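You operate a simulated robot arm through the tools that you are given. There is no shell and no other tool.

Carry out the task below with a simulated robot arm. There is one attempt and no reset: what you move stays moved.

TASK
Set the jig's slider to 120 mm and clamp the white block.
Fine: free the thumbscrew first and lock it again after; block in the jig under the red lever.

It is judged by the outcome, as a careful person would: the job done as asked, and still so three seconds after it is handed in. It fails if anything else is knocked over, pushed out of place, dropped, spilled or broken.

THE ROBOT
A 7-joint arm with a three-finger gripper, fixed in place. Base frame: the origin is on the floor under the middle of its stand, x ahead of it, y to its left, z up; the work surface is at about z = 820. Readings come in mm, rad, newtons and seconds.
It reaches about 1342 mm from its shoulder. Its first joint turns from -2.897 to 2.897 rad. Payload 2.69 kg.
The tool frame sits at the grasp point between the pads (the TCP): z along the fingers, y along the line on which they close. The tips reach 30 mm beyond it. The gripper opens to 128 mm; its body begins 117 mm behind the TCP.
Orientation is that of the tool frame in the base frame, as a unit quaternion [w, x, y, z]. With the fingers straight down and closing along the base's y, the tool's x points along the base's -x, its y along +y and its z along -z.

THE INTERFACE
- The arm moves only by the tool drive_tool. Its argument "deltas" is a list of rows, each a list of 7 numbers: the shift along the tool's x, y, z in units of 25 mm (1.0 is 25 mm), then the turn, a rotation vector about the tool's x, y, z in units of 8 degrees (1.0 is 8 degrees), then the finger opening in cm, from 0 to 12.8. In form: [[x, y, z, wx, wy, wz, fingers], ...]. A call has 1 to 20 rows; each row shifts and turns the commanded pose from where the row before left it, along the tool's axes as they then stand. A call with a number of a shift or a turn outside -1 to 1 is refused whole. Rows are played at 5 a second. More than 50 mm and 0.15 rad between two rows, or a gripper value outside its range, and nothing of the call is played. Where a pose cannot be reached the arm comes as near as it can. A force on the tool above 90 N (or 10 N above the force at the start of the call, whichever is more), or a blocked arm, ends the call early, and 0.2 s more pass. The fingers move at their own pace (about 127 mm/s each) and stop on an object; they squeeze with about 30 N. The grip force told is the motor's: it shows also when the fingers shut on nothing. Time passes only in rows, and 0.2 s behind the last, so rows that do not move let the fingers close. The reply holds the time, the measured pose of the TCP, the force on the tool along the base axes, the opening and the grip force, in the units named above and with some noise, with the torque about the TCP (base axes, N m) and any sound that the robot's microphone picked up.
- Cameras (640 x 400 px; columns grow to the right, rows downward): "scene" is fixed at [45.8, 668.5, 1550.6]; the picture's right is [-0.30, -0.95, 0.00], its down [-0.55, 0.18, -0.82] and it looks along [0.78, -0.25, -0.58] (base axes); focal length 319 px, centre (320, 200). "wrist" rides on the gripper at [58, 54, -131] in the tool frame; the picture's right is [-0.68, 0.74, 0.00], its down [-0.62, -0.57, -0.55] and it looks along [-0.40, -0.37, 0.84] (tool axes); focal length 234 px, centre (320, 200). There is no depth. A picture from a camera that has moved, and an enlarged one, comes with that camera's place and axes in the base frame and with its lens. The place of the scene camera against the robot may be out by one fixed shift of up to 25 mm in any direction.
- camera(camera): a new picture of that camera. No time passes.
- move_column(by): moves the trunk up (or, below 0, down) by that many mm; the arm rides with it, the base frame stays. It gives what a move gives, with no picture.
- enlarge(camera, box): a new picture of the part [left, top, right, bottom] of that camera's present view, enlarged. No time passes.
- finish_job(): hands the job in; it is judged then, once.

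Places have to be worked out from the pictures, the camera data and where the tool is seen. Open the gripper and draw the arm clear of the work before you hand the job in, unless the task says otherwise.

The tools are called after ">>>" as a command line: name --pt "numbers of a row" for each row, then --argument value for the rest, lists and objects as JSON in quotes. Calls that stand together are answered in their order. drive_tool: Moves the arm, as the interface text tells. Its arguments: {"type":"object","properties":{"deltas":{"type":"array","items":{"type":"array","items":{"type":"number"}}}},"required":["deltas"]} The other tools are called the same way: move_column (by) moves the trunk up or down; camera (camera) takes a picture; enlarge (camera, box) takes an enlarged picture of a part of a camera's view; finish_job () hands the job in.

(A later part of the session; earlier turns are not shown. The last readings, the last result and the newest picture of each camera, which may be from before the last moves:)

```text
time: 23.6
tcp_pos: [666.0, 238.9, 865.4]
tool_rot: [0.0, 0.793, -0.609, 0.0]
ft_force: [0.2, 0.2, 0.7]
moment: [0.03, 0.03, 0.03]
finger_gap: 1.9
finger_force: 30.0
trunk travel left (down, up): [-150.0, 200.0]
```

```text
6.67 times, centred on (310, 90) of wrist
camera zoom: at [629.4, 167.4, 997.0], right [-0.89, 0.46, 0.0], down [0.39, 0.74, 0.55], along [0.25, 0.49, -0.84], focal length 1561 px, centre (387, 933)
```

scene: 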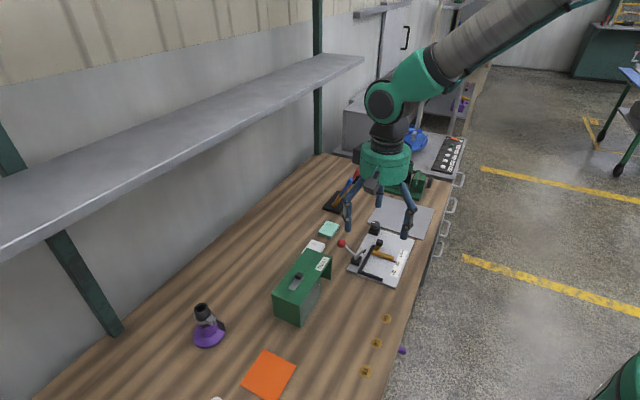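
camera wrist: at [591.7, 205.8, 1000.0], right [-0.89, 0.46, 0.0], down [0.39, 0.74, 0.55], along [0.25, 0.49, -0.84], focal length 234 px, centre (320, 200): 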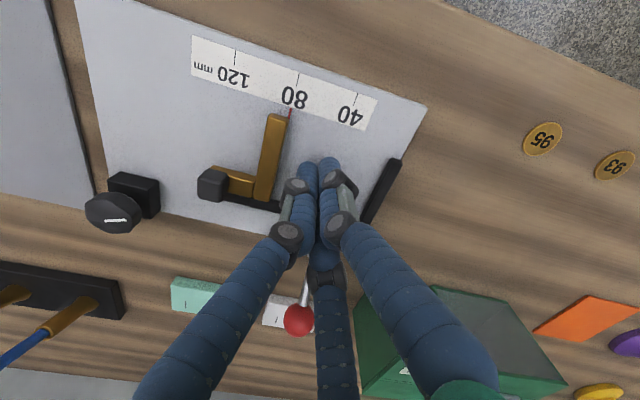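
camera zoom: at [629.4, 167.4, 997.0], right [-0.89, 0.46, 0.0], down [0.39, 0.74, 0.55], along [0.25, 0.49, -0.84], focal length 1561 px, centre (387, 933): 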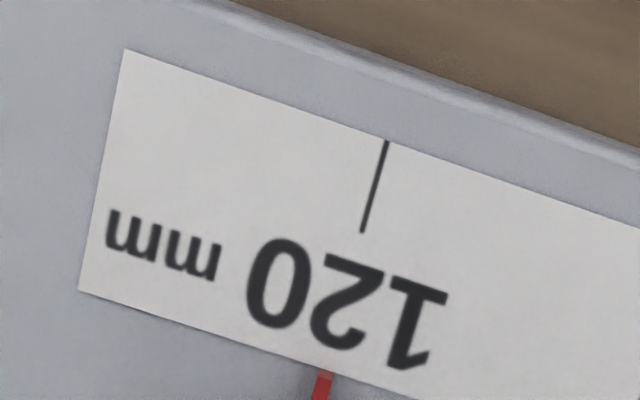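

The pointer now lines up with the 120 tick. I back the fingers off the bar, rise, and check the reading stays put.

>>> drive_tool --pt "-0.14 0.08 0 0 0 0 0" --pt "-0.2 0.115 0 0 0 0 0" --pt "0 0 -0.7 0 0 0 0" --pt "0 0 -0.9 0 0 0 0" --pt "0 0 -0.9 0 0 0 0" --pt "0 0 -0.9 0 0 0 0" --pt "0 0 -0.4 0 0 0 0"

>>> camera --camera "wrist"

>>> enlarge --camera "wrist" --box '[220, 40, 340, 130]'

>>> enlarge --camera "scene" --box '[330, 200, 442, 270]'

```text
time: 25.2
tcp_pos: [659.8, 246.8, 960.7]
tool_rot: [0.0, 0.793, -0.609, 0.0]
ft_force: [0.4, 0.0, 0.1]
moment: [-0.01, -0.01, -0.04]
finger_gap: 1.9
finger_force: 30.0
trunk travel left (down, up): [-150.0, 200.0]
```

```text
taken
camera wrist: at [622.7, 175.4, 1093.0], right [-0.89, 0.46, 0.0], down [0.39, 0.74, 0.55], along [0.25, 0.49, -0.84], focal length 234 px, centre (320, 200)
```

wrist: 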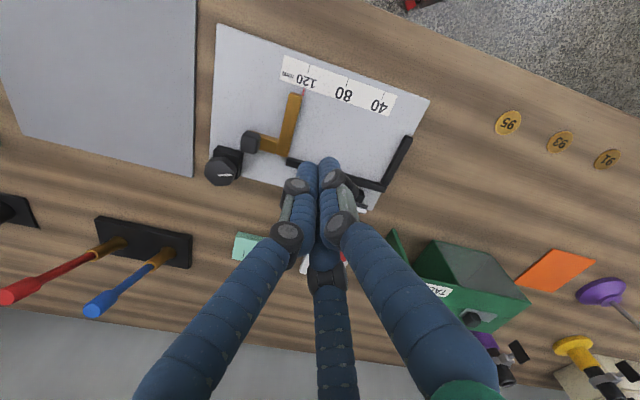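

```text
4.44 times, centred on (280, 85) of wrist
camera zoom: at [622.7, 175.4, 1093.0], right [-0.89, 0.46, 0.0], down [0.39, 0.74, 0.55], along [0.25, 0.49, -0.84], focal length 1041 px, centre (498, 711)
```

zoom: 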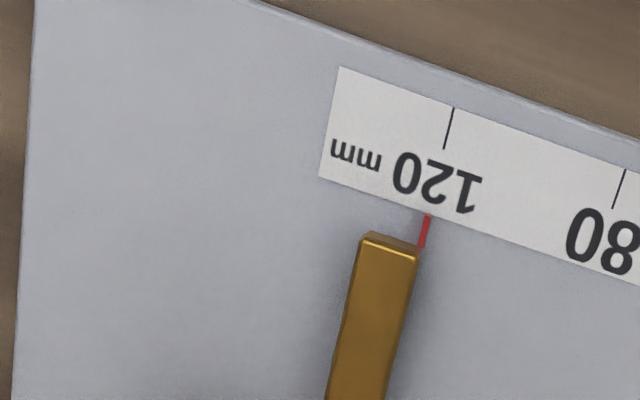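

```text
5.71 times, centred on (386, 235) of scene
camera zoom: at [45.8, 668.5, 1550.6], right [-0.3, -0.95, 0.0], down [-0.55, 0.18, -0.82], along [0.78, -0.25, -0.58], focal length 1822 px, centre (-57, 0)
```

zoom: 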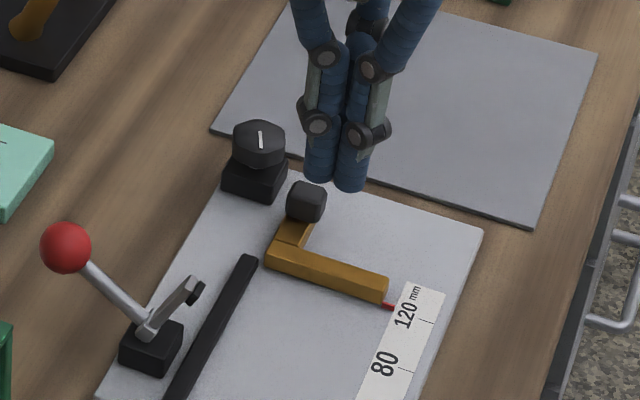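

Slider holds at 120. Now I look at the knob/cube spacing before gripping the thumbscrew again.

>>> enlarge --camera "wrist" --box '[190, 110, 310, 200]'

```text
4.44 times, centred on (250, 155) of wrist
camera zoom: at [622.7, 175.4, 1093.0], right [-0.89, 0.46, 0.0], down [0.39, 0.74, 0.55], along [0.25, 0.49, -0.84], focal length 1041 px, centre (631, 400)
```

zoom: 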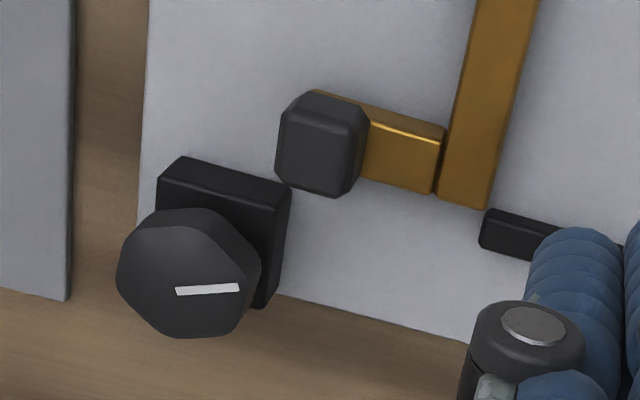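

Knob centre ≈(771.5, 227), cube centre ≈(727, 218, top ≈854), so I must keep the tips above ~856 while twisting. I move over the knob and yaw so the cube lies between two fingers.

>>> drive_tool --pt "0.382 -0.824 0 0 0 0 3" --pt "0.382 -0.824 0 0 0 0 6" --pt "0.382 -0.824 0 0 0 0 6" --pt "0.382 -0.824 0 0 0 0 6" --pt "0.382 -0.824 0 0 0 0 6" --pt "0 0 0 0 0 0.94 6" --pt "0 0 0 0 0 0.94 6" --pt "0 0 0 0 0 0.94 6" --pt "0 0 0 0 0 0.94 6" --pt "0 0 0 0 0 0.94 6" --pt "0 0 0 0 0 0.94 6" --pt "0 0 0 0 0 0.94 6" --pt "0 0 0 0 0 0.94 6"

>>> camera --camera "wrist"

>>> enlarge --camera "scene" --box '[330, 190, 442, 260]'

```text
time: 28.0
tcp_pos: [772.3, 225.7, 960.9]
tool_rot: [-0.001, -0.381, 0.925, 0.0]
ft_force: [-0.2, 0.0, -1.3]
moment: [0.01, -0.02, -0.01]
finger_gap: 60.0
finger_force: 0.1
trunk travel left (down, up): [-150.0, 200.0]
```

```text
taken
camera wrist: at [691.8, 222.7, 1091.9], right [-0.04, 1.0, 0.0], down [0.84, 0.03, 0.55], along [0.55, 0.02, -0.84], focal length 234 px, centre (320, 200)
```

wrist: 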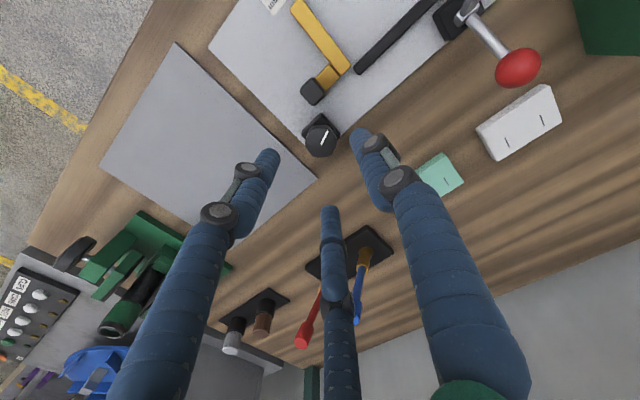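

```text
5.71 times, centred on (386, 225) of scene
camera zoom: at [45.8, 668.5, 1550.6], right [-0.3, -0.95, 0.0], down [-0.55, 0.18, -0.82], along [0.78, -0.25, -0.58], focal length 1822 px, centre (-57, 57)
```

zoom: 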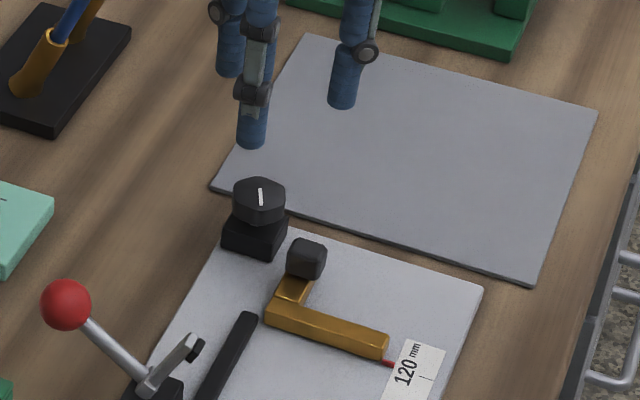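

>>> enlarge --camera "wrist" --box '[270, 60, 390, 170]'

>>> enlarge --camera "wrist" --box '[400, 0, 640, 200]'

```text
3.64 times, centred on (330, 115) of wrist
camera zoom: at [691.8, 222.7, 1091.9], right [-0.04, 1.0, 0.0], down [0.84, 0.03, 0.55], along [0.55, 0.02, -0.84], focal length 852 px, centre (284, 509)
```

zoom: 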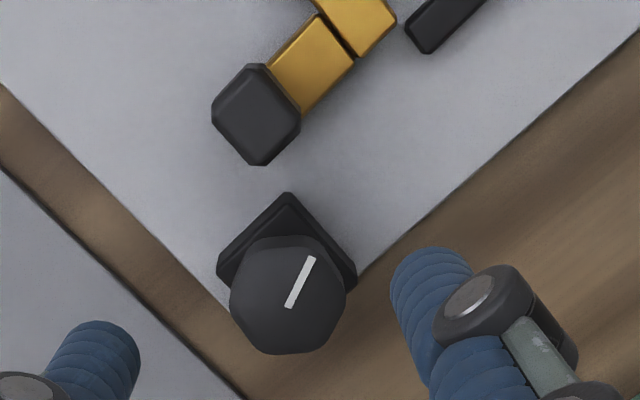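

```text
2.00 times, centred on (520, 100) of wrist
camera zoom: at [691.8, 222.7, 1091.9], right [-0.04, 1.0, 0.0], down [0.84, 0.03, 0.55], along [0.55, 0.02, -0.84], focal length 468 px, centre (-80, 400)
```

zoom: 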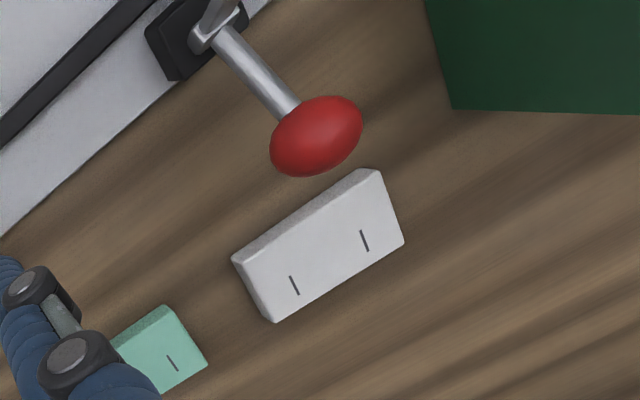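

The knob is where expected; flats are 11° off my fingers. I correct the yaw and 1 mm offset, then lower with tips stopping at z≈857 (above the cube).

>>> drive_tool --pt "-0.028 0.028 0 0 0 0.69 6" --pt "0 0 0 0 0 0.69 6" --pt "0 0 0.8 0 0 0 6" --pt "0 0 0.8 0 0 0 6" --pt "0 0 0.8 0 0 0 6" --pt "0 0 0.52 0 0 0 6" --pt "0 0 0 0 0 0 6"

>>> enlarge --camera "wrist" --box '[220, 80, 420, 230]'

>>> enlarge --camera "scene" --box '[330, 190, 442, 260]'

```text
time: 29.6
tcp_pos: [771.5, 227.3, 888.1]
tool_rot: [0.001, -0.29, 0.957, 0.0]
ft_force: [0.2, 0.0, -0.6]
moment: [-0.02, 0.01, 0.0]
finger_gap: 59.9
finger_force: 0.2
trunk travel left (down, up): [-150.0, 200.0]
```

```text
2.67 times, centred on (320, 155) of wrist
camera zoom: at [693.5, 239.3, 1019.7], right [0.15, 0.99, 0.0], down [0.83, -0.13, 0.55], along [0.54, -0.08, -0.84], focal length 624 px, centre (320, 320)
```

zoom: 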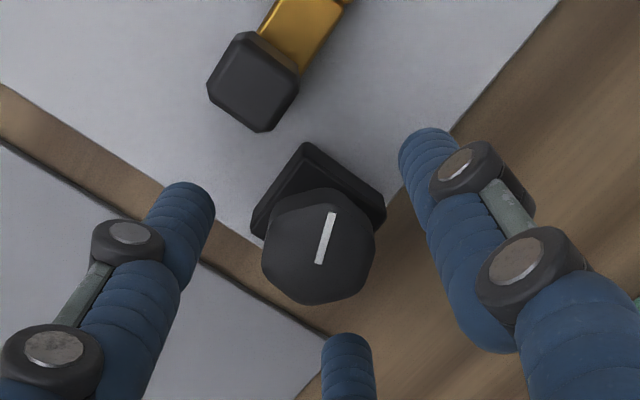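

```text
5.71 times, centred on (386, 225) of scene
camera zoom: at [45.8, 668.5, 1550.6], right [-0.3, -0.95, 0.0], down [-0.55, 0.18, -0.82], along [0.78, -0.25, -0.58], focal length 1822 px, centre (-57, 57)
```

zoom: 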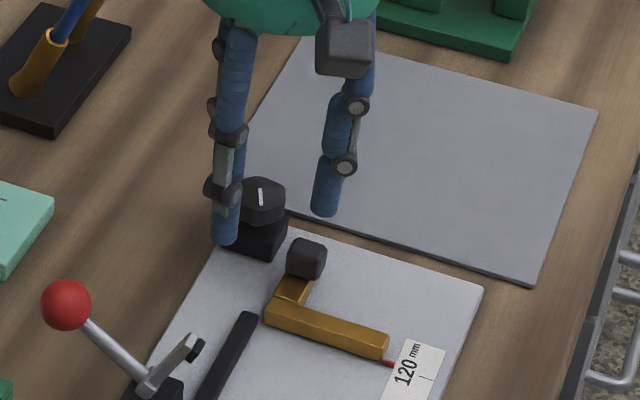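

Aligned. I close on the knob and begin turning clockwise to lock.

>>> drive_tool --pt "0 0 0 0 0 0 4" --pt "0 0 0 0 0 0 1" --pt "0 0 0 0 0 0 1" --pt "0 0 0 0 0 0 1" --pt "0 0 0 0 0 0.8 1" --pt "0 0 0 0 0 0.8 1" --pt "0 0 0 0 0 0.8 1" --pt "0 0 0 0 0 0.8 1" --pt "0 0 0 0 0 0.8 1"

>>> enlarge --camera "wrist" --box '[220, 80, 420, 230]'

>>> enlarge --camera "scene" --box '[330, 190, 442, 260]'

```text
time: 31.6
tcp_pos: [770.5, 227.6, 887.6]
tool_rot: [0.001, -0.016, 1.0, 0.0]
ft_force: [2.3, 2.4, 8.7]
moment: [-0.03, 0.14, 0.02]
finger_gap: 29.9
finger_force: 45.5
trunk travel left (down, up): [-150.0, 200.0]
```

```text
2.67 times, centred on (320, 155) of wrist
camera zoom: at [711.3, 278.6, 1019.7], right [0.65, 0.76, 0.0], down [0.63, -0.55, 0.55], along [0.42, -0.36, -0.84], focal length 624 px, centre (320, 320)
```

zoom: 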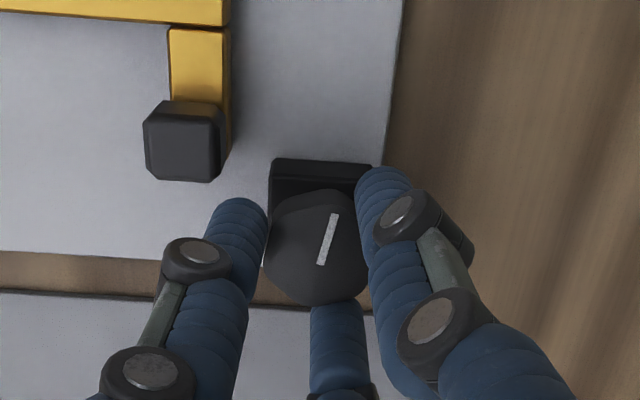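

```text
5.71 times, centred on (386, 225) of scene
camera zoom: at [45.8, 668.5, 1550.6], right [-0.3, -0.95, 0.0], down [-0.55, 0.18, -0.82], along [0.78, -0.25, -0.58], focal length 1822 px, centre (-57, 57)
```

zoom: 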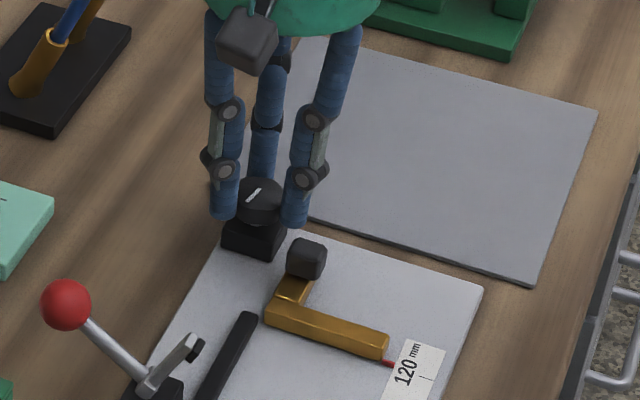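

It follows the hand. I continue clockwise 64°.

>>> drive_tool --pt "0 0 0 0 0 0.8 1" --pt "0 0 0 0 0 0.8 1" --pt "0 0 0 0 0 0.8 1" --pt "0 0 0 0 0 0.8 1" --pt "0 0 0 0 0 0.8 1" --pt "0 0 0 0 0 0.8 1" --pt "0 0 0 0 0 0.8 1" --pt "0 0 0 0 0 0.8 1" --pt "0 0 0 0 0 0.8 1" --pt "0 0 0 0 0 0.8 1"

>>> enlarge --camera "wrist" --box '[220, 80, 420, 230]'

>>> enlarge --camera "scene" --box '[330, 190, 442, 260]'

```text
time: 33.8
tcp_pos: [771.1, 227.2, 887.6]
tool_rot: [0.0, 0.518, 0.855, 0.001]
ft_force: [2.0, 11.9, 16.9]
moment: [0.48, -0.16, 0.0]
finger_gap: 30.0
finger_force: 45.3
trunk travel left (down, up): [-150.0, 200.0]
```

```text
2.67 times, centred on (320, 155) of wrist
camera zoom: at [791.8, 303.4, 1019.7], right [0.97, -0.26, 0.0], down [-0.21, -0.81, 0.55], along [-0.14, -0.53, -0.84], focal length 624 px, centre (320, 320)
```

zoom: 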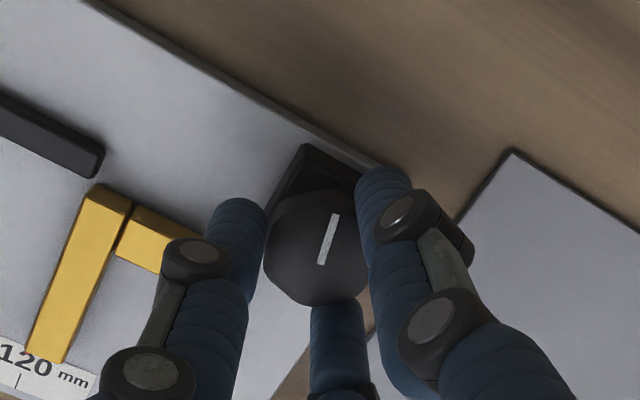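

```text
5.71 times, centred on (386, 225) of scene
camera zoom: at [45.8, 668.5, 1550.6], right [-0.3, -0.95, 0.0], down [-0.55, 0.18, -0.82], along [0.78, -0.25, -0.58], focal length 1822 px, centre (-57, 57)
```

zoom: 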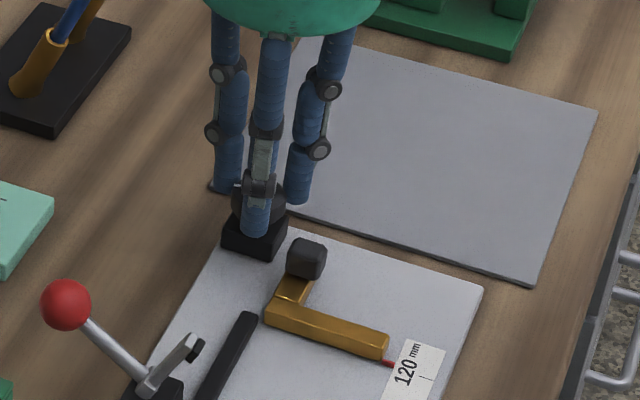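

Mark is at ≈63° (started at 45°). I keep turning clockwise until torque shows it is tight.

>>> drive_tool --pt "0 0 0 0 0 0.7 1" --pt "0 0 0 0 0 0.7 1" --pt "0 0 0 0 0 0.7 1" --pt "0 0 0 0 0 0.5 1"

>>> enlarge --camera "wrist" --box '[220, 80, 420, 230]'

```text
time: 34.8
tcp_pos: [771.4, 226.4, 886.0]
tool_rot: [0.0, 0.663, 0.749, 0.0]
ft_force: [7.9, 8.7, 11.7]
moment: [0.16, -0.29, 0.16]
finger_gap: 29.6
finger_force: 45.3
trunk travel left (down, up): [-150.0, 200.0]
```

```text
2.67 times, centred on (320, 155) of wrist
camera zoom: at [817.7, 291.3, 1018.9], right [0.81, -0.58, 0.0], down [-0.49, -0.68, 0.55], along [-0.32, -0.45, -0.84], focal length 624 px, centre (320, 320)
```

zoom: 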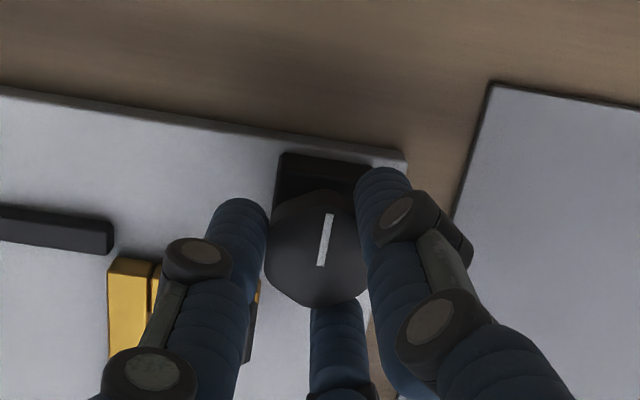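

Mark is back at ≈46° and torque is building, so it's at its clockwise stop. I press 8–9° further to be firmly tight, then release and rise.

>>> drive_tool --pt "0 0 0 0 0 0.6 1" --pt "0 0 0 0 0 0.6 1" --pt "0 0 0 0 0 0 1"

>>> enlarge --camera "wrist" --box '[220, 80, 420, 230]'

```text
time: 35.6
tcp_pos: [770.6, 227.2, 885.3]
tool_rot: [0.0, 0.723, 0.691, 0.0]
ft_force: [10.0, 12.9, 1.8]
moment: [0.34, -0.46, 0.45]
finger_gap: 29.7
finger_force: 45.0
trunk travel left (down, up): [-150.0, 200.0]
```

```text
2.67 times, centred on (320, 155) of wrist
camera zoom: at [827.9, 282.8, 1018.2], right [0.71, -0.71, 0.0], down [-0.59, -0.59, 0.55], along [-0.39, -0.39, -0.84], focal length 624 px, centre (320, 320)
```

zoom: 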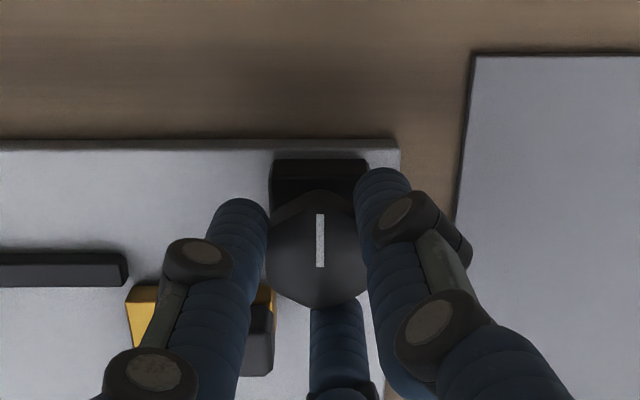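

The knob stays at its original +W mark while torque rose to 0.45 N m — locked. I release and rise clear, then check that the slider still reads 120.

>>> drive_tool --pt "0 0 0 0 0 0 6" --pt "0 0 0 0 0 0 6" --pt "0 0 -0.6 0 0 0 6" --pt "0 0 -0.8 0 0 0 6" --pt "0 0 -0.8 0 0 0 6" --pt "0 0 -0.8 0 0 0 6" --pt "0 0 -0.8 0 0 0 6"

>>> camera --camera "wrist"

>>> enlarge --camera "scene" --box '[330, 200, 442, 270]'

```text
time: 37.2
tcp_pos: [770.6, 226.3, 981.5]
tool_rot: [0.0, 0.723, 0.691, -0.001]
ft_force: [-0.2, 0.3, -0.1]
moment: [0.01, 0.0, 0.01]
finger_gap: 60.0
finger_force: 0.1
trunk travel left (down, up): [-150.0, 200.0]
```

```text
taken
camera wrist: at [827.1, 282.3, 1113.7], right [0.71, -0.71, 0.0], down [-0.59, -0.59, 0.55], along [-0.39, -0.39, -0.84], focal length 234 px, centre (320, 200)
```

wrist: 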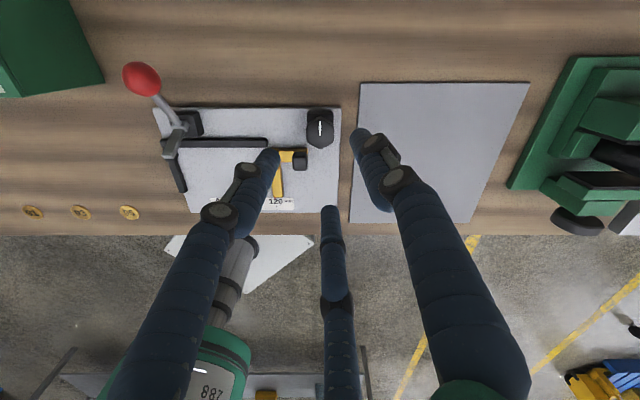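

```text
5.71 times, centred on (386, 235) of scene
camera zoom: at [45.8, 668.5, 1550.6], right [-0.3, -0.95, 0.0], down [-0.55, 0.18, -0.82], along [0.78, -0.25, -0.58], focal length 1822 px, centre (-57, 0)
```

zoom: 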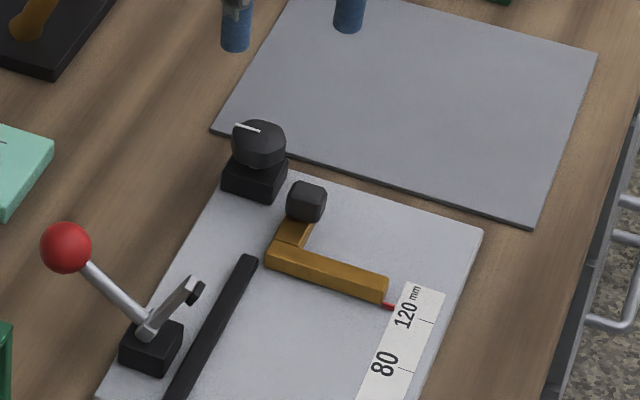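

Thumbscrew mark is back at its start and the slider unmoved. Now I swing over to hover above the white block with the hand open, tips around z≈975, to inspect it and its clearance to the TALLY cover.

>>> drive_tool --pt "0 0 -0.2 0 0 -0.97 12.8" --pt "0 0 -0.2 0 0 -0.97 12.8" --pt "0 0 -0.2 0 0 -0.97 12.8" --pt "0 0 -0.2 0 0 -0.97 12.8" --pt "0 0 -0.1 0 0 -0.97 12.8" --pt "0 0 0 0 0 -0.97 12.8" --pt "0 0 0 0 0 -0.97 12.8" --pt "0 0 0 0 0 -0.97 12.8" --pt "0 0 0 0 0 -0.97 12.8" --pt "0 0 0 0 0 -0.97 12.8" --pt "0.349 0.913 0 0 0 0 12.8" --pt "0.349 0.913 0 0 0 0 12.8" --pt "0.349 0.913 0 0 0 0 12.8" --pt "0.349 0.913 0 0 0 0 12.8" --pt "0.349 0.913 0 0 0 0 12.8" --pt "0.349 0.913 0 0 0 0 12.8" --pt "0.349 0.913 0 0 0 0 12.8" --pt "0.349 0.913 0 0 0 0 12.8" --pt "0.349 0.913 0 0 0 0 12.8"

>>> camera --camera "wrist"

>>> camera --camera "scene"

>>> enlarge --camera "wrist" --box '[220, 60, 420, 200]'

```text
time: 41.2
tcp_pos: [748.0, 445.6, 1005.2]
tool_rot: [0.0, 0.131, 0.991, 0.0]
ft_force: [0.3, -0.3, -0.9]
moment: [0.03, 0.01, 0.03]
finger_gap: 128.3
finger_force: 0.2
trunk travel left (down, up): [-150.0, 200.0]
```

```text
taken
camera wrist: at [706.6, 512.1, 1137.1], right [0.84, 0.54, 0.0], down [0.45, -0.71, 0.55], along [0.29, -0.46, -0.84], focal length 234 px, centre (320, 200)
```

wrist: 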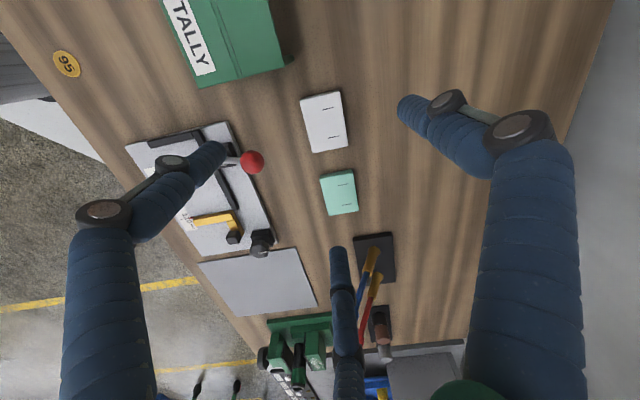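

```text
taken
```

scene: 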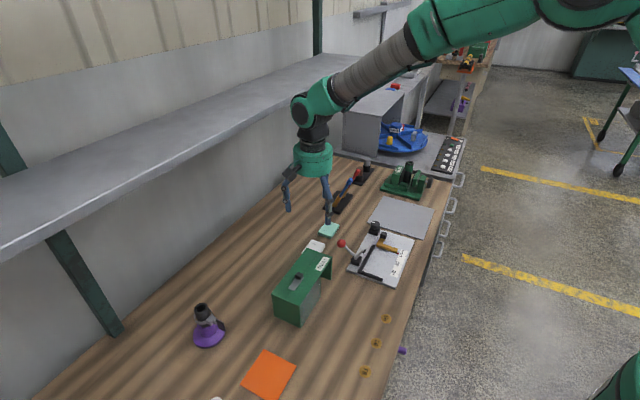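

```text
2.86 times, centred on (320, 130) of wrist
camera zoom: at [706.6, 512.1, 1137.1], right [0.84, 0.54, 0.0], down [0.45, -0.71, 0.55], along [0.29, -0.46, -0.84], focal length 669 px, centre (320, 400)
```

zoom: 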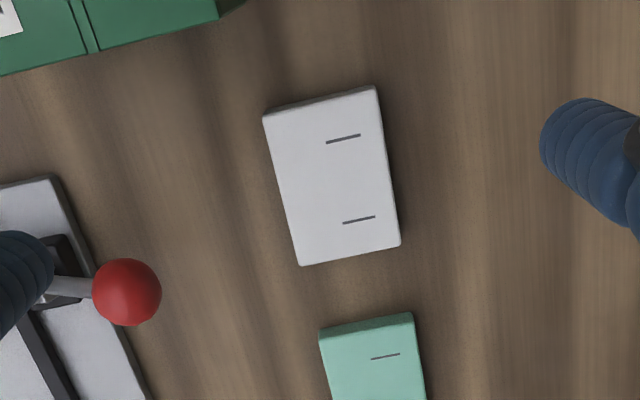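

The white block is clear of everything: about 68×48×12 mm, centre ≈(756.6, 446.2), aligned with the plate's U axis; mint block 37 mm away at its +U end, TALLY 44 mm at the other. I pre-close to 78 mm, centre over it and lower to z≈900 to check.

>>> drive_tool --pt "-0.22 0.012 0 0 0 0 7.8" --pt "-0.225 0.012 0 0 0 0 7.8" --pt "0 0 0.84 0 0 0 7.8" --pt "0 0 0.84 0 0 0 7.8" --pt "0 0 0.84 0 0 0 7.8" --pt "0 0 0.84 0 0 0 7.8" --pt "0 0 0.84 0 0 0 7.8"

>>> camera --camera "wrist"

>>> enlarge --camera "scene" --box '[270, 190, 398, 270]'

```text
time: 42.8
tcp_pos: [759.3, 444.2, 898.2]
tool_rot: [0.0, 0.131, 0.991, 0.0]
ft_force: [-0.8, 0.1, -0.7]
moment: [0.0, 0.03, 0.0]
finger_gap: 77.9
finger_force: 0.0
trunk travel left (down, up): [-150.0, 200.0]
```

```text
taken
camera wrist: at [717.6, 510.3, 1030.1], right [0.84, 0.54, 0.0], down [0.45, -0.71, 0.55], along [0.29, -0.46, -0.84], focal length 234 px, centre (320, 200)
```

wrist: 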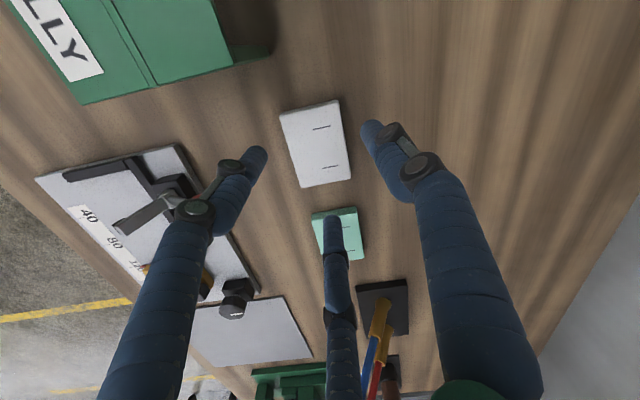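

```text
5.00 times, centred on (334, 230) of scene
camera zoom: at [45.8, 668.5, 1550.6], right [-0.3, -0.95, 0.0], down [-0.55, 0.18, -0.82], along [0.78, -0.25, -0.58], focal length 1594 px, centre (250, 50)
```

zoom: 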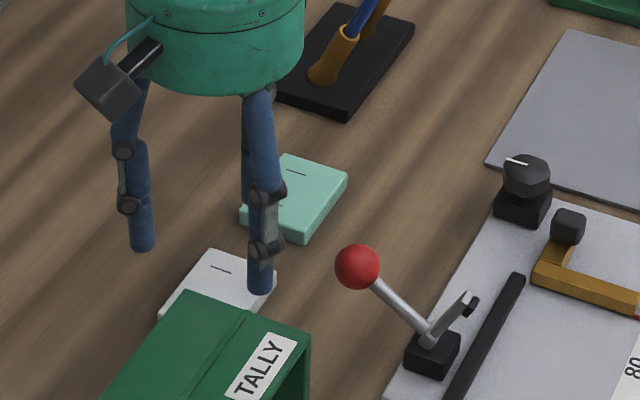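

Alignment looks right (fingers 8 mm clear of block and mint block). I lower to tips ≈3 mm above the table, then close gently.

>>> drive_tool --pt "0 0 0.7 0 0 0 7.8" --pt "0 0 0.6 0 0 0 7.8" --pt "0 0 0.3 0 0 0 7.8" --pt "0 0 0.2 0 0 0 7.8" --pt "0 0 0 0 0 0 6.6"

>>> camera --camera "wrist"

>>> enlarge --camera "scene" --box '[270, 190, 398, 270]'

```text
time: 44.0
tcp_pos: [758.9, 443.0, 853.4]
tool_rot: [-0.001, 0.13, 0.991, -0.001]
ft_force: [0.0, -0.1, -1.0]
moment: [-0.02, -0.01, 0.0]
finger_gap: 65.9
finger_force: 0.1
trunk travel left (down, up): [-150.0, 200.0]
```

```text
taken
camera wrist: at [717.4, 509.2, 985.3], right [0.84, 0.54, 0.0], down [0.45, -0.71, 0.55], along [0.29, -0.46, -0.84], focal length 234 px, centre (320, 200)
```

wrist: 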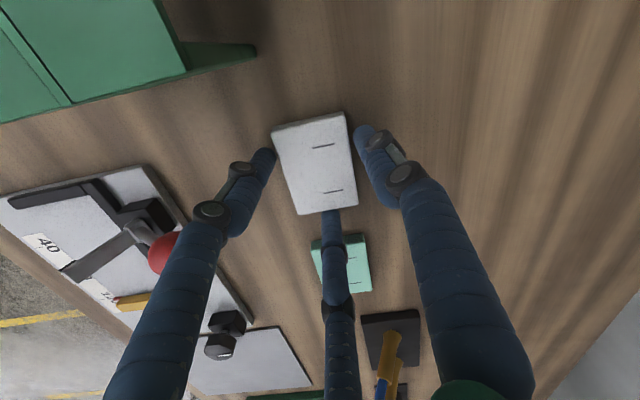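

```text
5.00 times, centred on (334, 230) of scene
camera zoom: at [45.8, 668.5, 1550.6], right [-0.3, -0.95, 0.0], down [-0.55, 0.18, -0.82], along [0.78, -0.25, -0.58], focal length 1594 px, centre (250, 50)
```

zoom: 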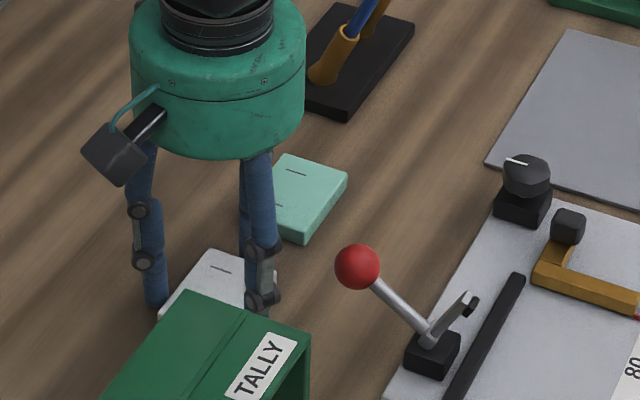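

Fingers straddle the block without touching. I close the grip.

>>> drive_tool --pt "0 0 0 0 0 0 5.5" --pt "0 0 0 0 0 0 4" --pt "0 0 0 0 0 0 4" --pt "0 0 0 0 0 0 4"

>>> enlarge --camera "wrist" --box '[220, 80, 420, 230]'

```text
time: 45.0
tcp_pos: [760.8, 441.3, 853.2]
tool_rot: [0.0, 0.13, 0.991, 0.001]
ft_force: [0.4, -0.3, 2.3]
moment: [-0.08, -0.07, 0.03]
finger_gap: 58.4
finger_force: 29.5
trunk travel left (down, up): [-150.0, 200.0]
```

```text
2.67 times, centred on (320, 155) of wrist
camera zoom: at [717.4, 509.2, 985.4], right [0.84, 0.54, 0.0], down [0.45, -0.71, 0.55], along [0.29, -0.46, -0.84], focal length 624 px, centre (320, 320)
```

zoom: 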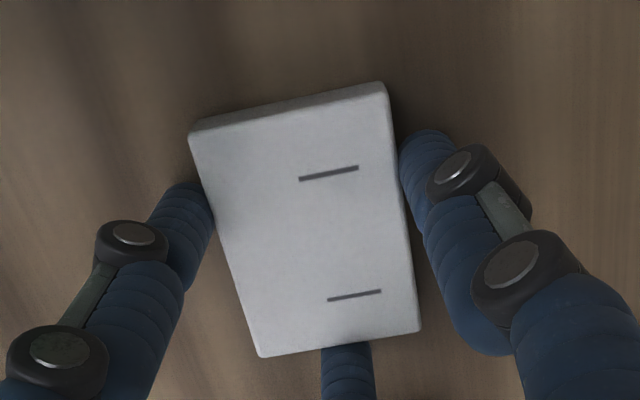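

Gripped at 58.4 mm, as computed for side contact plus end finger. I lift 15 mm slowly and check that it holds.

>>> drive_tool --pt "0 0 -0.2 0 0 0 4" --pt "0 0 -0.2 0 0 0 4" --pt "0 0 -0.2 0 0 0 4" --pt "0 0 0 0 0 0 4"

>>> enlarge --camera "wrist" --box '[220, 80, 420, 230]'

>>> enlarge --camera "scene" --box '[270, 190, 398, 270]'

```text
time: 46.0
tcp_pos: [760.1, 442.8, 867.9]
tool_rot: [0.0, 0.13, 0.992, 0.0]
ft_force: [-0.4, -0.6, -0.1]
moment: [0.02, 0.03, 0.02]
finger_gap: 58.2
finger_force: 30.1
trunk travel left (down, up): [-150.0, 200.0]
```

```text
2.67 times, centred on (320, 155) of wrist
camera zoom: at [716.8, 509.2, 1000.0], right [0.84, 0.54, 0.0], down [0.45, -0.71, 0.55], along [0.29, -0.46, -0.84], focal length 624 px, centre (320, 320)
```

zoom: 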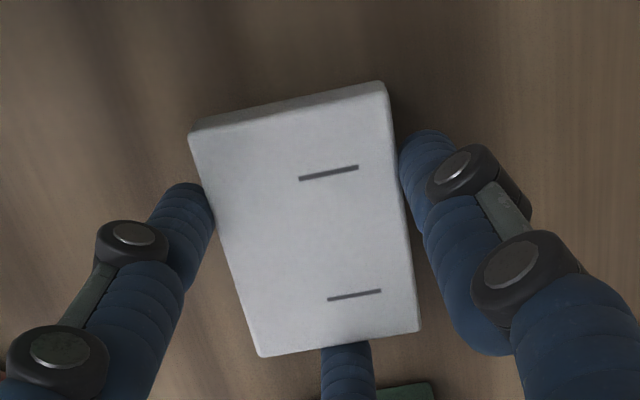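

```text
5.00 times, centred on (334, 230) of scene
camera zoom: at [45.8, 668.5, 1550.6], right [-0.3, -0.95, 0.0], down [-0.55, 0.18, -0.82], along [0.78, -0.25, -0.58], focal length 1594 px, centre (250, 50)
```

zoom: 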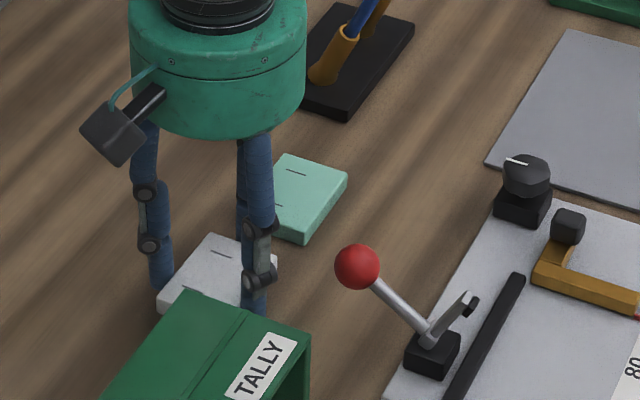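

Block held firmly, centred 6 mm behind the TCP along U. I lift to TCP z≈975 and carry it over the lever to above the open part of the jig (block centre at reading ≈42, 26 mm in from the scale ticks).

>>> drive_tool --pt "0 0 -0.6 0 0 0 4" --pt "0 0 -0.74 0 0 0 4" --pt "0 0 -0.74 0 0 0 4" --pt "0 0 -0.74 0 0 0 4" --pt "0 0 -0.74 0 0 0 4" --pt "0 0 -0.72 0 0 0 4" --pt "0.352 -0.781 0 0 0 0 4" --pt "0.352 -0.781 0 0 0 0 4" --pt "0.352 -0.781 0 0 0 0 4" --pt "0.352 -0.781 0 0 0 0 4" --pt "0.352 -0.781 0 0 0 0 4" --pt "0.352 -0.781 0 0 0 0 4" --pt "0.352 -0.781 0 0 0 0 4" --pt "0.352 -0.781 0 0 0 0 4" --pt "0.352 -0.781 0 0 0 0 4" --pt "0.352 -0.781 0 0 0 0 4" --pt "0.352 -0.781 0 0 0 0 4"

>>> camera --camera "wrist"

>>> enlarge --camera "scene" --box '[310, 180, 438, 270]'

```text
time: 49.6
tcp_pos: [609.8, 262.3, 976.5]
tool_rot: [0.0, 0.13, 0.992, -0.001]
ft_force: [1.3, -0.3, -1.0]
moment: [-0.04, 0.0, 0.0]
finger_gap: 58.0
finger_force: 29.7
trunk travel left (down, up): [-150.0, 200.0]
```

```text
taken
camera wrist: at [567.2, 328.6, 1108.4], right [0.84, 0.54, 0.0], down [0.45, -0.7, 0.55], along [0.29, -0.46, -0.84], focal length 234 px, centre (320, 200)
```

wrist: 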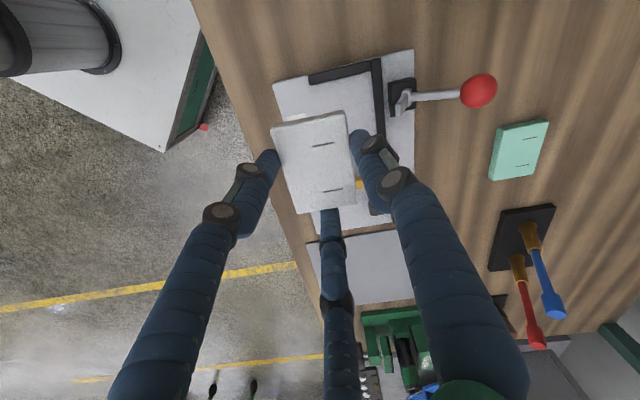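

```text
4.44 times, centred on (374, 225) of scene
camera zoom: at [45.8, 668.5, 1550.6], right [-0.3, -0.95, 0.0], down [-0.55, 0.18, -0.82], along [0.78, -0.25, -0.58], focal length 1417 px, centre (80, 89)
```

zoom: 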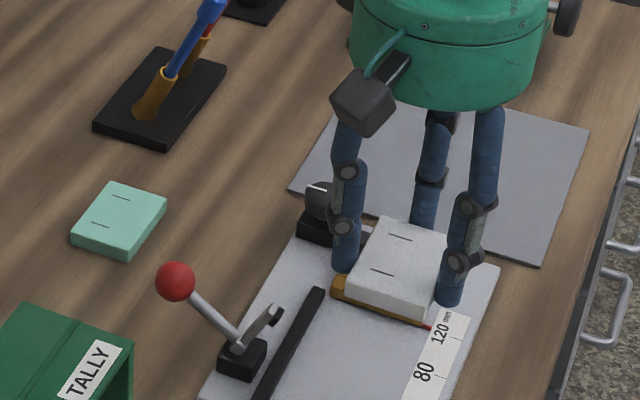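

Well placed over the jig. I lower to about 8 mm above the plate first.

>>> drive_tool --pt "0 0 0.8 0 0 0 4" --pt "0 0 0.8 0 0 0 4" --pt "0 0 0.8 0 0 0 4" --pt "0 0 0.8 0 0 0 4" --pt "0 0 0.6 0 0 0 4" --pt "0 0 0.4 0 0 0 4" --pt "0 0 0 0 0 0 4"

>>> camera --camera "wrist"

>>> enlarge --camera "scene" --box '[320, 200, 432, 280]'

```text
time: 51.2
tcp_pos: [609.3, 260.9, 869.2]
tool_rot: [0.0, 0.131, 0.991, -0.001]
ft_force: [0.1, 0.1, 0.1]
moment: [-0.01, -0.02, -0.02]
finger_gap: 57.9
finger_force: 30.1
trunk travel left (down, up): [-150.0, 200.0]
```

```text
taken
camera wrist: at [567.5, 327.5, 1002.4], right [0.84, 0.54, 0.0], down [0.45, -0.71, 0.55], along [0.29, -0.46, -0.84], focal length 234 px, centre (320, 200)
```

wrist: 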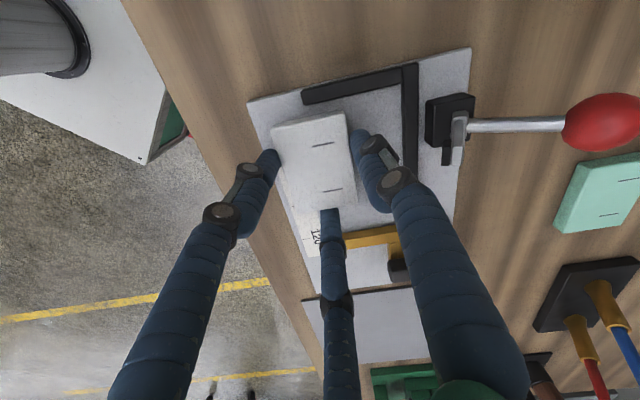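

```text
5.00 times, centred on (376, 240) of scene
camera zoom: at [45.8, 668.5, 1550.6], right [-0.3, -0.95, 0.0], down [-0.55, 0.18, -0.82], along [0.78, -0.25, -0.58], focal length 1594 px, centre (40, 0)
```

zoom: 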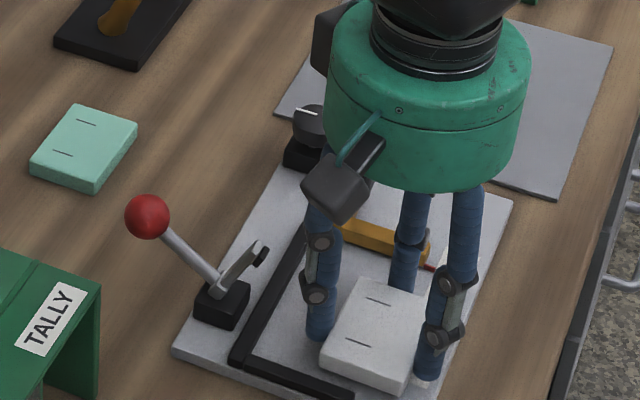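

About 6 mm above the plate, clear on all sides. I lower in 1–1.5 mm steps watching for contact force.

>>> drive_tool --pt "0 0 0.06 0 0 0 4" --pt "0 0 0.06 0 0 0 4" --pt "0 0 0.05 0 0 0 4" --pt "0 0 0.04 0 0 0 4" --pt "0 0 0 0 0 0 4"

```text
time: 52.4
tcp_pos: [608.7, 261.3, 867.0]
tool_rot: [0.001, 0.131, 0.991, 0.0]
ft_force: [0.2, 0.1, 0.0]
moment: [-0.01, -0.01, -0.02]
finger_gap: 58.0
finger_force: 29.8
trunk travel left (down, up): [-150.0, 200.0]
```

No contact yet. A few more 1 mm steps.

>>> drive_tool --pt "0 0 0.04 0 0 0 4" --pt "0 0 0.04 0 0 0 4" --pt "0 0 0 0 0 0 4"

```text
time: 53.2
tcp_pos: [610.9, 261.9, 864.6]
tool_rot: [0.0, 0.131, 0.991, 0.0]
ft_force: [-0.3, -0.2, -0.8]
moment: [-0.02, 0.0, 0.0]
finger_gap: 58.0
finger_force: 29.9
trunk travel left (down, up): [-150.0, 200.0]
```

>>> drive_tool --pt "0 0 0.04 0 0 0 4" --pt "0 0 0 0 0 0 4"

>>> enlarge --camera "scene" --box '[352, 240, 416, 285]'

```text
time: 53.8
tcp_pos: [610.6, 260.4, 864.6]
tool_rot: [-0.001, 0.13, 0.992, 0.0]
ft_force: [-2.2, -0.2, 6.8]
moment: [-0.02, 0.05, -0.08]
finger_gap: 58.2
finger_force: 29.8
trunk travel left (down, up): [-150.0, 200.0]
```

```text
8.89 times, centred on (384, 262) of scene
camera zoom: at [45.8, 668.5, 1550.6], right [-0.3, -0.95, 0.0], down [-0.55, 0.18, -0.82], along [0.78, -0.25, -0.58], focal length 2834 px, centre (-249, -356)
```

zoom: 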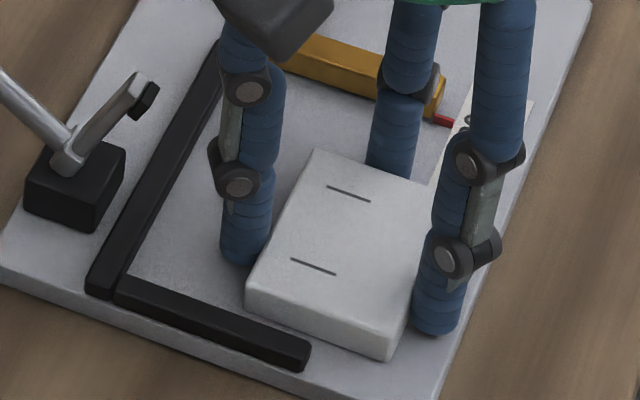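

Contact (6.8 N up): the block rests on the plate. I open to 72 mm and rise straight up.

>>> drive_tool --pt "0 0 0 0 0 0 6.4" --pt "0 0 0 0 0 0 7.2" --pt "0 0 0 0 0 0 7.2" --pt "0 0 -0.4 0 0 0 7.2" --pt "0 0 -0.8 0 0 0 7.2" --pt "0 0 -0.8 0 0 0 7.2" --pt "0 0 -0.8 0 0 0 7.2" --pt "0 0 -0.8 0 0 0 7.2"

>>> camera --camera "wrist"

>>> enlarge --camera "scene" --box '[330, 210, 426, 280]'

>>> enlarge --camera "wrist" --box '[250, 60, 450, 200]'

```text
time: 55.6
tcp_pos: [610.9, 260.9, 951.4]
tool_rot: [0.0, 0.131, 0.991, 0.0]
ft_force: [0.8, -0.7, -0.2]
moment: [-0.02, 0.04, 0.01]
finger_gap: 71.8
finger_force: 0.0
trunk travel left (down, up): [-150.0, 200.0]
```

```text
taken
camera wrist: at [568.7, 327.2, 1083.5], right [0.84, 0.54, 0.0], down [0.45, -0.71, 0.55], along [0.29, -0.46, -0.84], focal length 234 px, centre (320, 200)
```

wrist: 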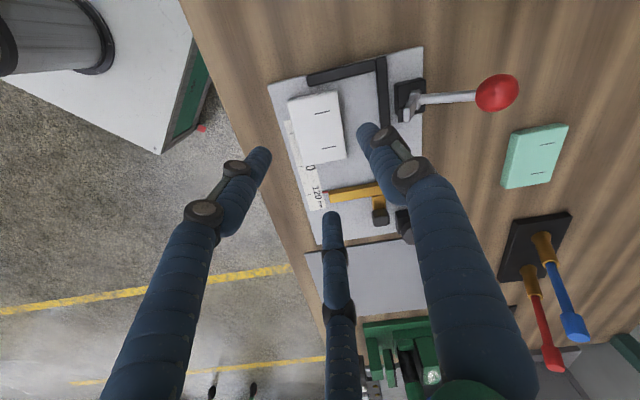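

```text
5.71 times, centred on (378, 245) of scene
camera zoom: at [45.8, 668.5, 1550.6], right [-0.3, -0.95, 0.0], down [-0.55, 0.18, -0.82], along [0.78, -0.25, -0.58], focal length 1822 px, centre (-11, -57)
```

zoom: 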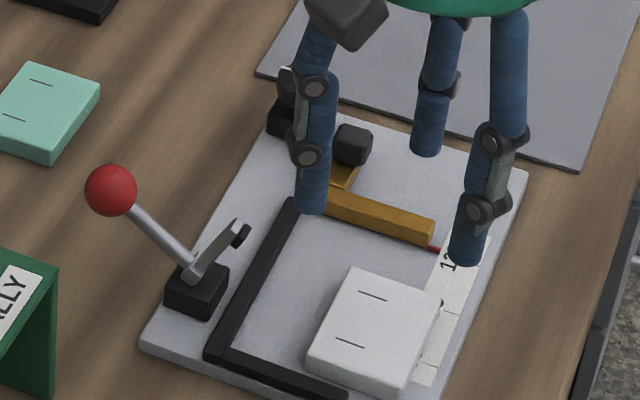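

```text
2.86 times, centred on (350, 130) of wrist
camera zoom: at [568.7, 327.2, 1083.5], right [0.84, 0.54, 0.0], down [0.45, -0.71, 0.55], along [0.29, -0.46, -0.84], focal length 669 px, centre (234, 400)
```

zoom: 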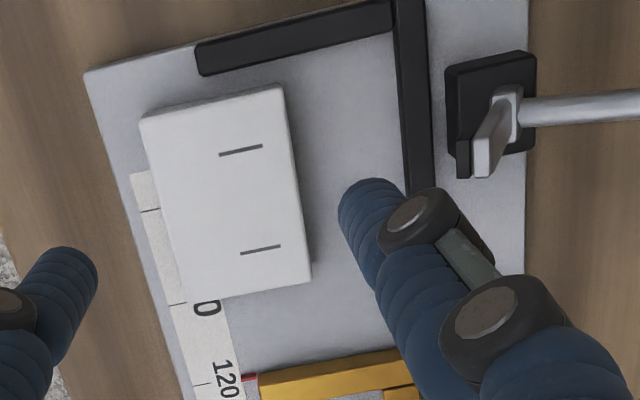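

The block lies flat: U ≈7–75, W ≈2.5–51.5, fence at W≈90. I close the fingers, yaw so two fingers lead towards +W, and move to the −W side of the block, still high.

>>> drive_tool --pt "0 0 0 0 0 -0.94 3" --pt "0 0 0 0 0 -0.94 0" --pt "0 0 0 0 0 -0.94 0" --pt "0 0 0 0 0 -0.93 0" --pt "0.612 -0.233 0 0 0 0 0" --pt "0.612 -0.233 0 0 0 0 0" --pt "0.612 -0.233 0 0 0 0 0" --pt "0 0 0.8 0 0 0 0"

>>> camera --camera "wrist"

>>> enlarge --camera "scene" --box '[330, 210, 442, 290]'

```text
time: 57.4
tcp_pos: [571.2, 231.6, 933.8]
tool_rot: [0.001, -0.13, 0.991, 0.0]
ft_force: [-0.5, -0.2, -0.2]
moment: [0.02, -0.04, 0.01]
finger_gap: 2.0
finger_force: 30.0
trunk travel left (down, up): [-150.0, 200.0]
```

```text
taken
camera wrist: at [501.4, 268.1, 1065.7], right [0.46, 0.89, 0.0], down [0.74, -0.39, 0.55], along [0.49, -0.25, -0.84], focal length 234 px, centre (320, 200)
```

wrist: 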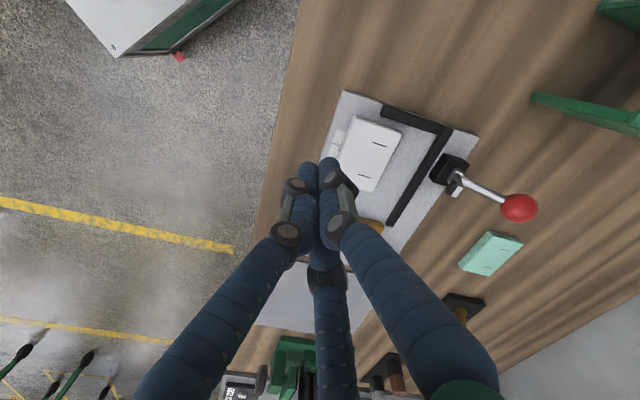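

```text
5.00 times, centred on (386, 250) of scene
camera zoom: at [45.8, 668.5, 1550.6], right [-0.3, -0.95, 0.0], down [-0.55, 0.18, -0.82], along [0.78, -0.25, -0.58], focal length 1594 px, centre (-10, -50)
```

zoom: 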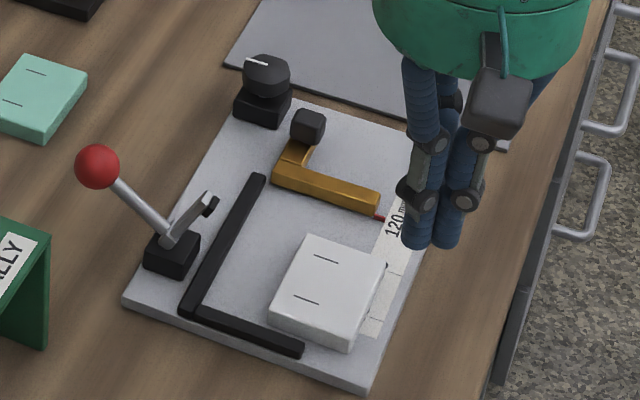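

Positioned beside the block's −W face. I lower the closed fingers to tips ≈4 mm above plate level.

>>> drive_tool --pt "0 0 0.9 0 0 0 0" --pt "0 0 0.9 0 0 0 0" --pt "0 0 0.6 0 0 0 0" --pt "0 0 0.35 0 0 0 0"

>>> camera --camera "wrist"

>>> enlarge --camera "scene" --box '[330, 210, 442, 290]'

```text
time: 58.4
tcp_pos: [572.7, 231.2, 865.5]
tool_rot: [0.0, -0.131, 0.991, 0.0]
ft_force: [0.3, -0.2, 0.2]
moment: [-0.01, 0.01, -0.02]
finger_gap: 2.0
finger_force: 30.4
trunk travel left (down, up): [-150.0, 200.0]
```

```text
taken
camera wrist: at [502.3, 267.8, 996.9], right [0.46, 0.89, 0.0], down [0.74, -0.39, 0.55], along [0.49, -0.25, -0.84], focal length 234 px, centre (320, 200)
```

wrist: 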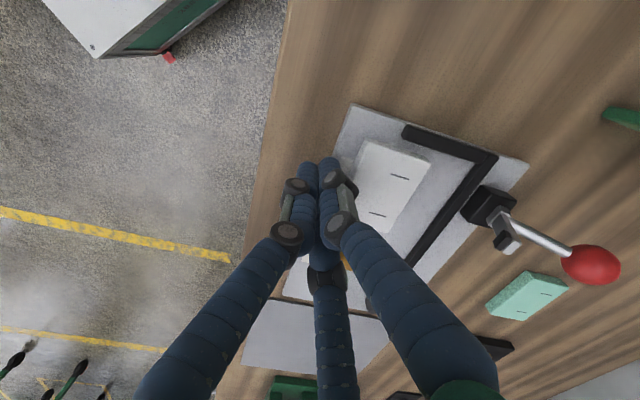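

```text
5.00 times, centred on (386, 250) of scene
camera zoom: at [45.8, 668.5, 1550.6], right [-0.3, -0.95, 0.0], down [-0.55, 0.18, -0.82], along [0.78, -0.25, -0.58], focal length 1594 px, centre (-10, -50)
```

zoom: 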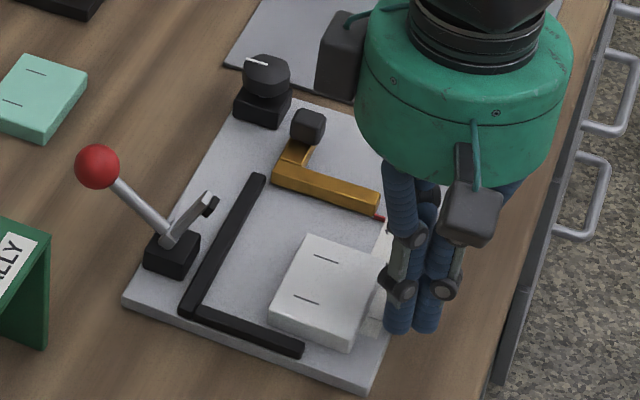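

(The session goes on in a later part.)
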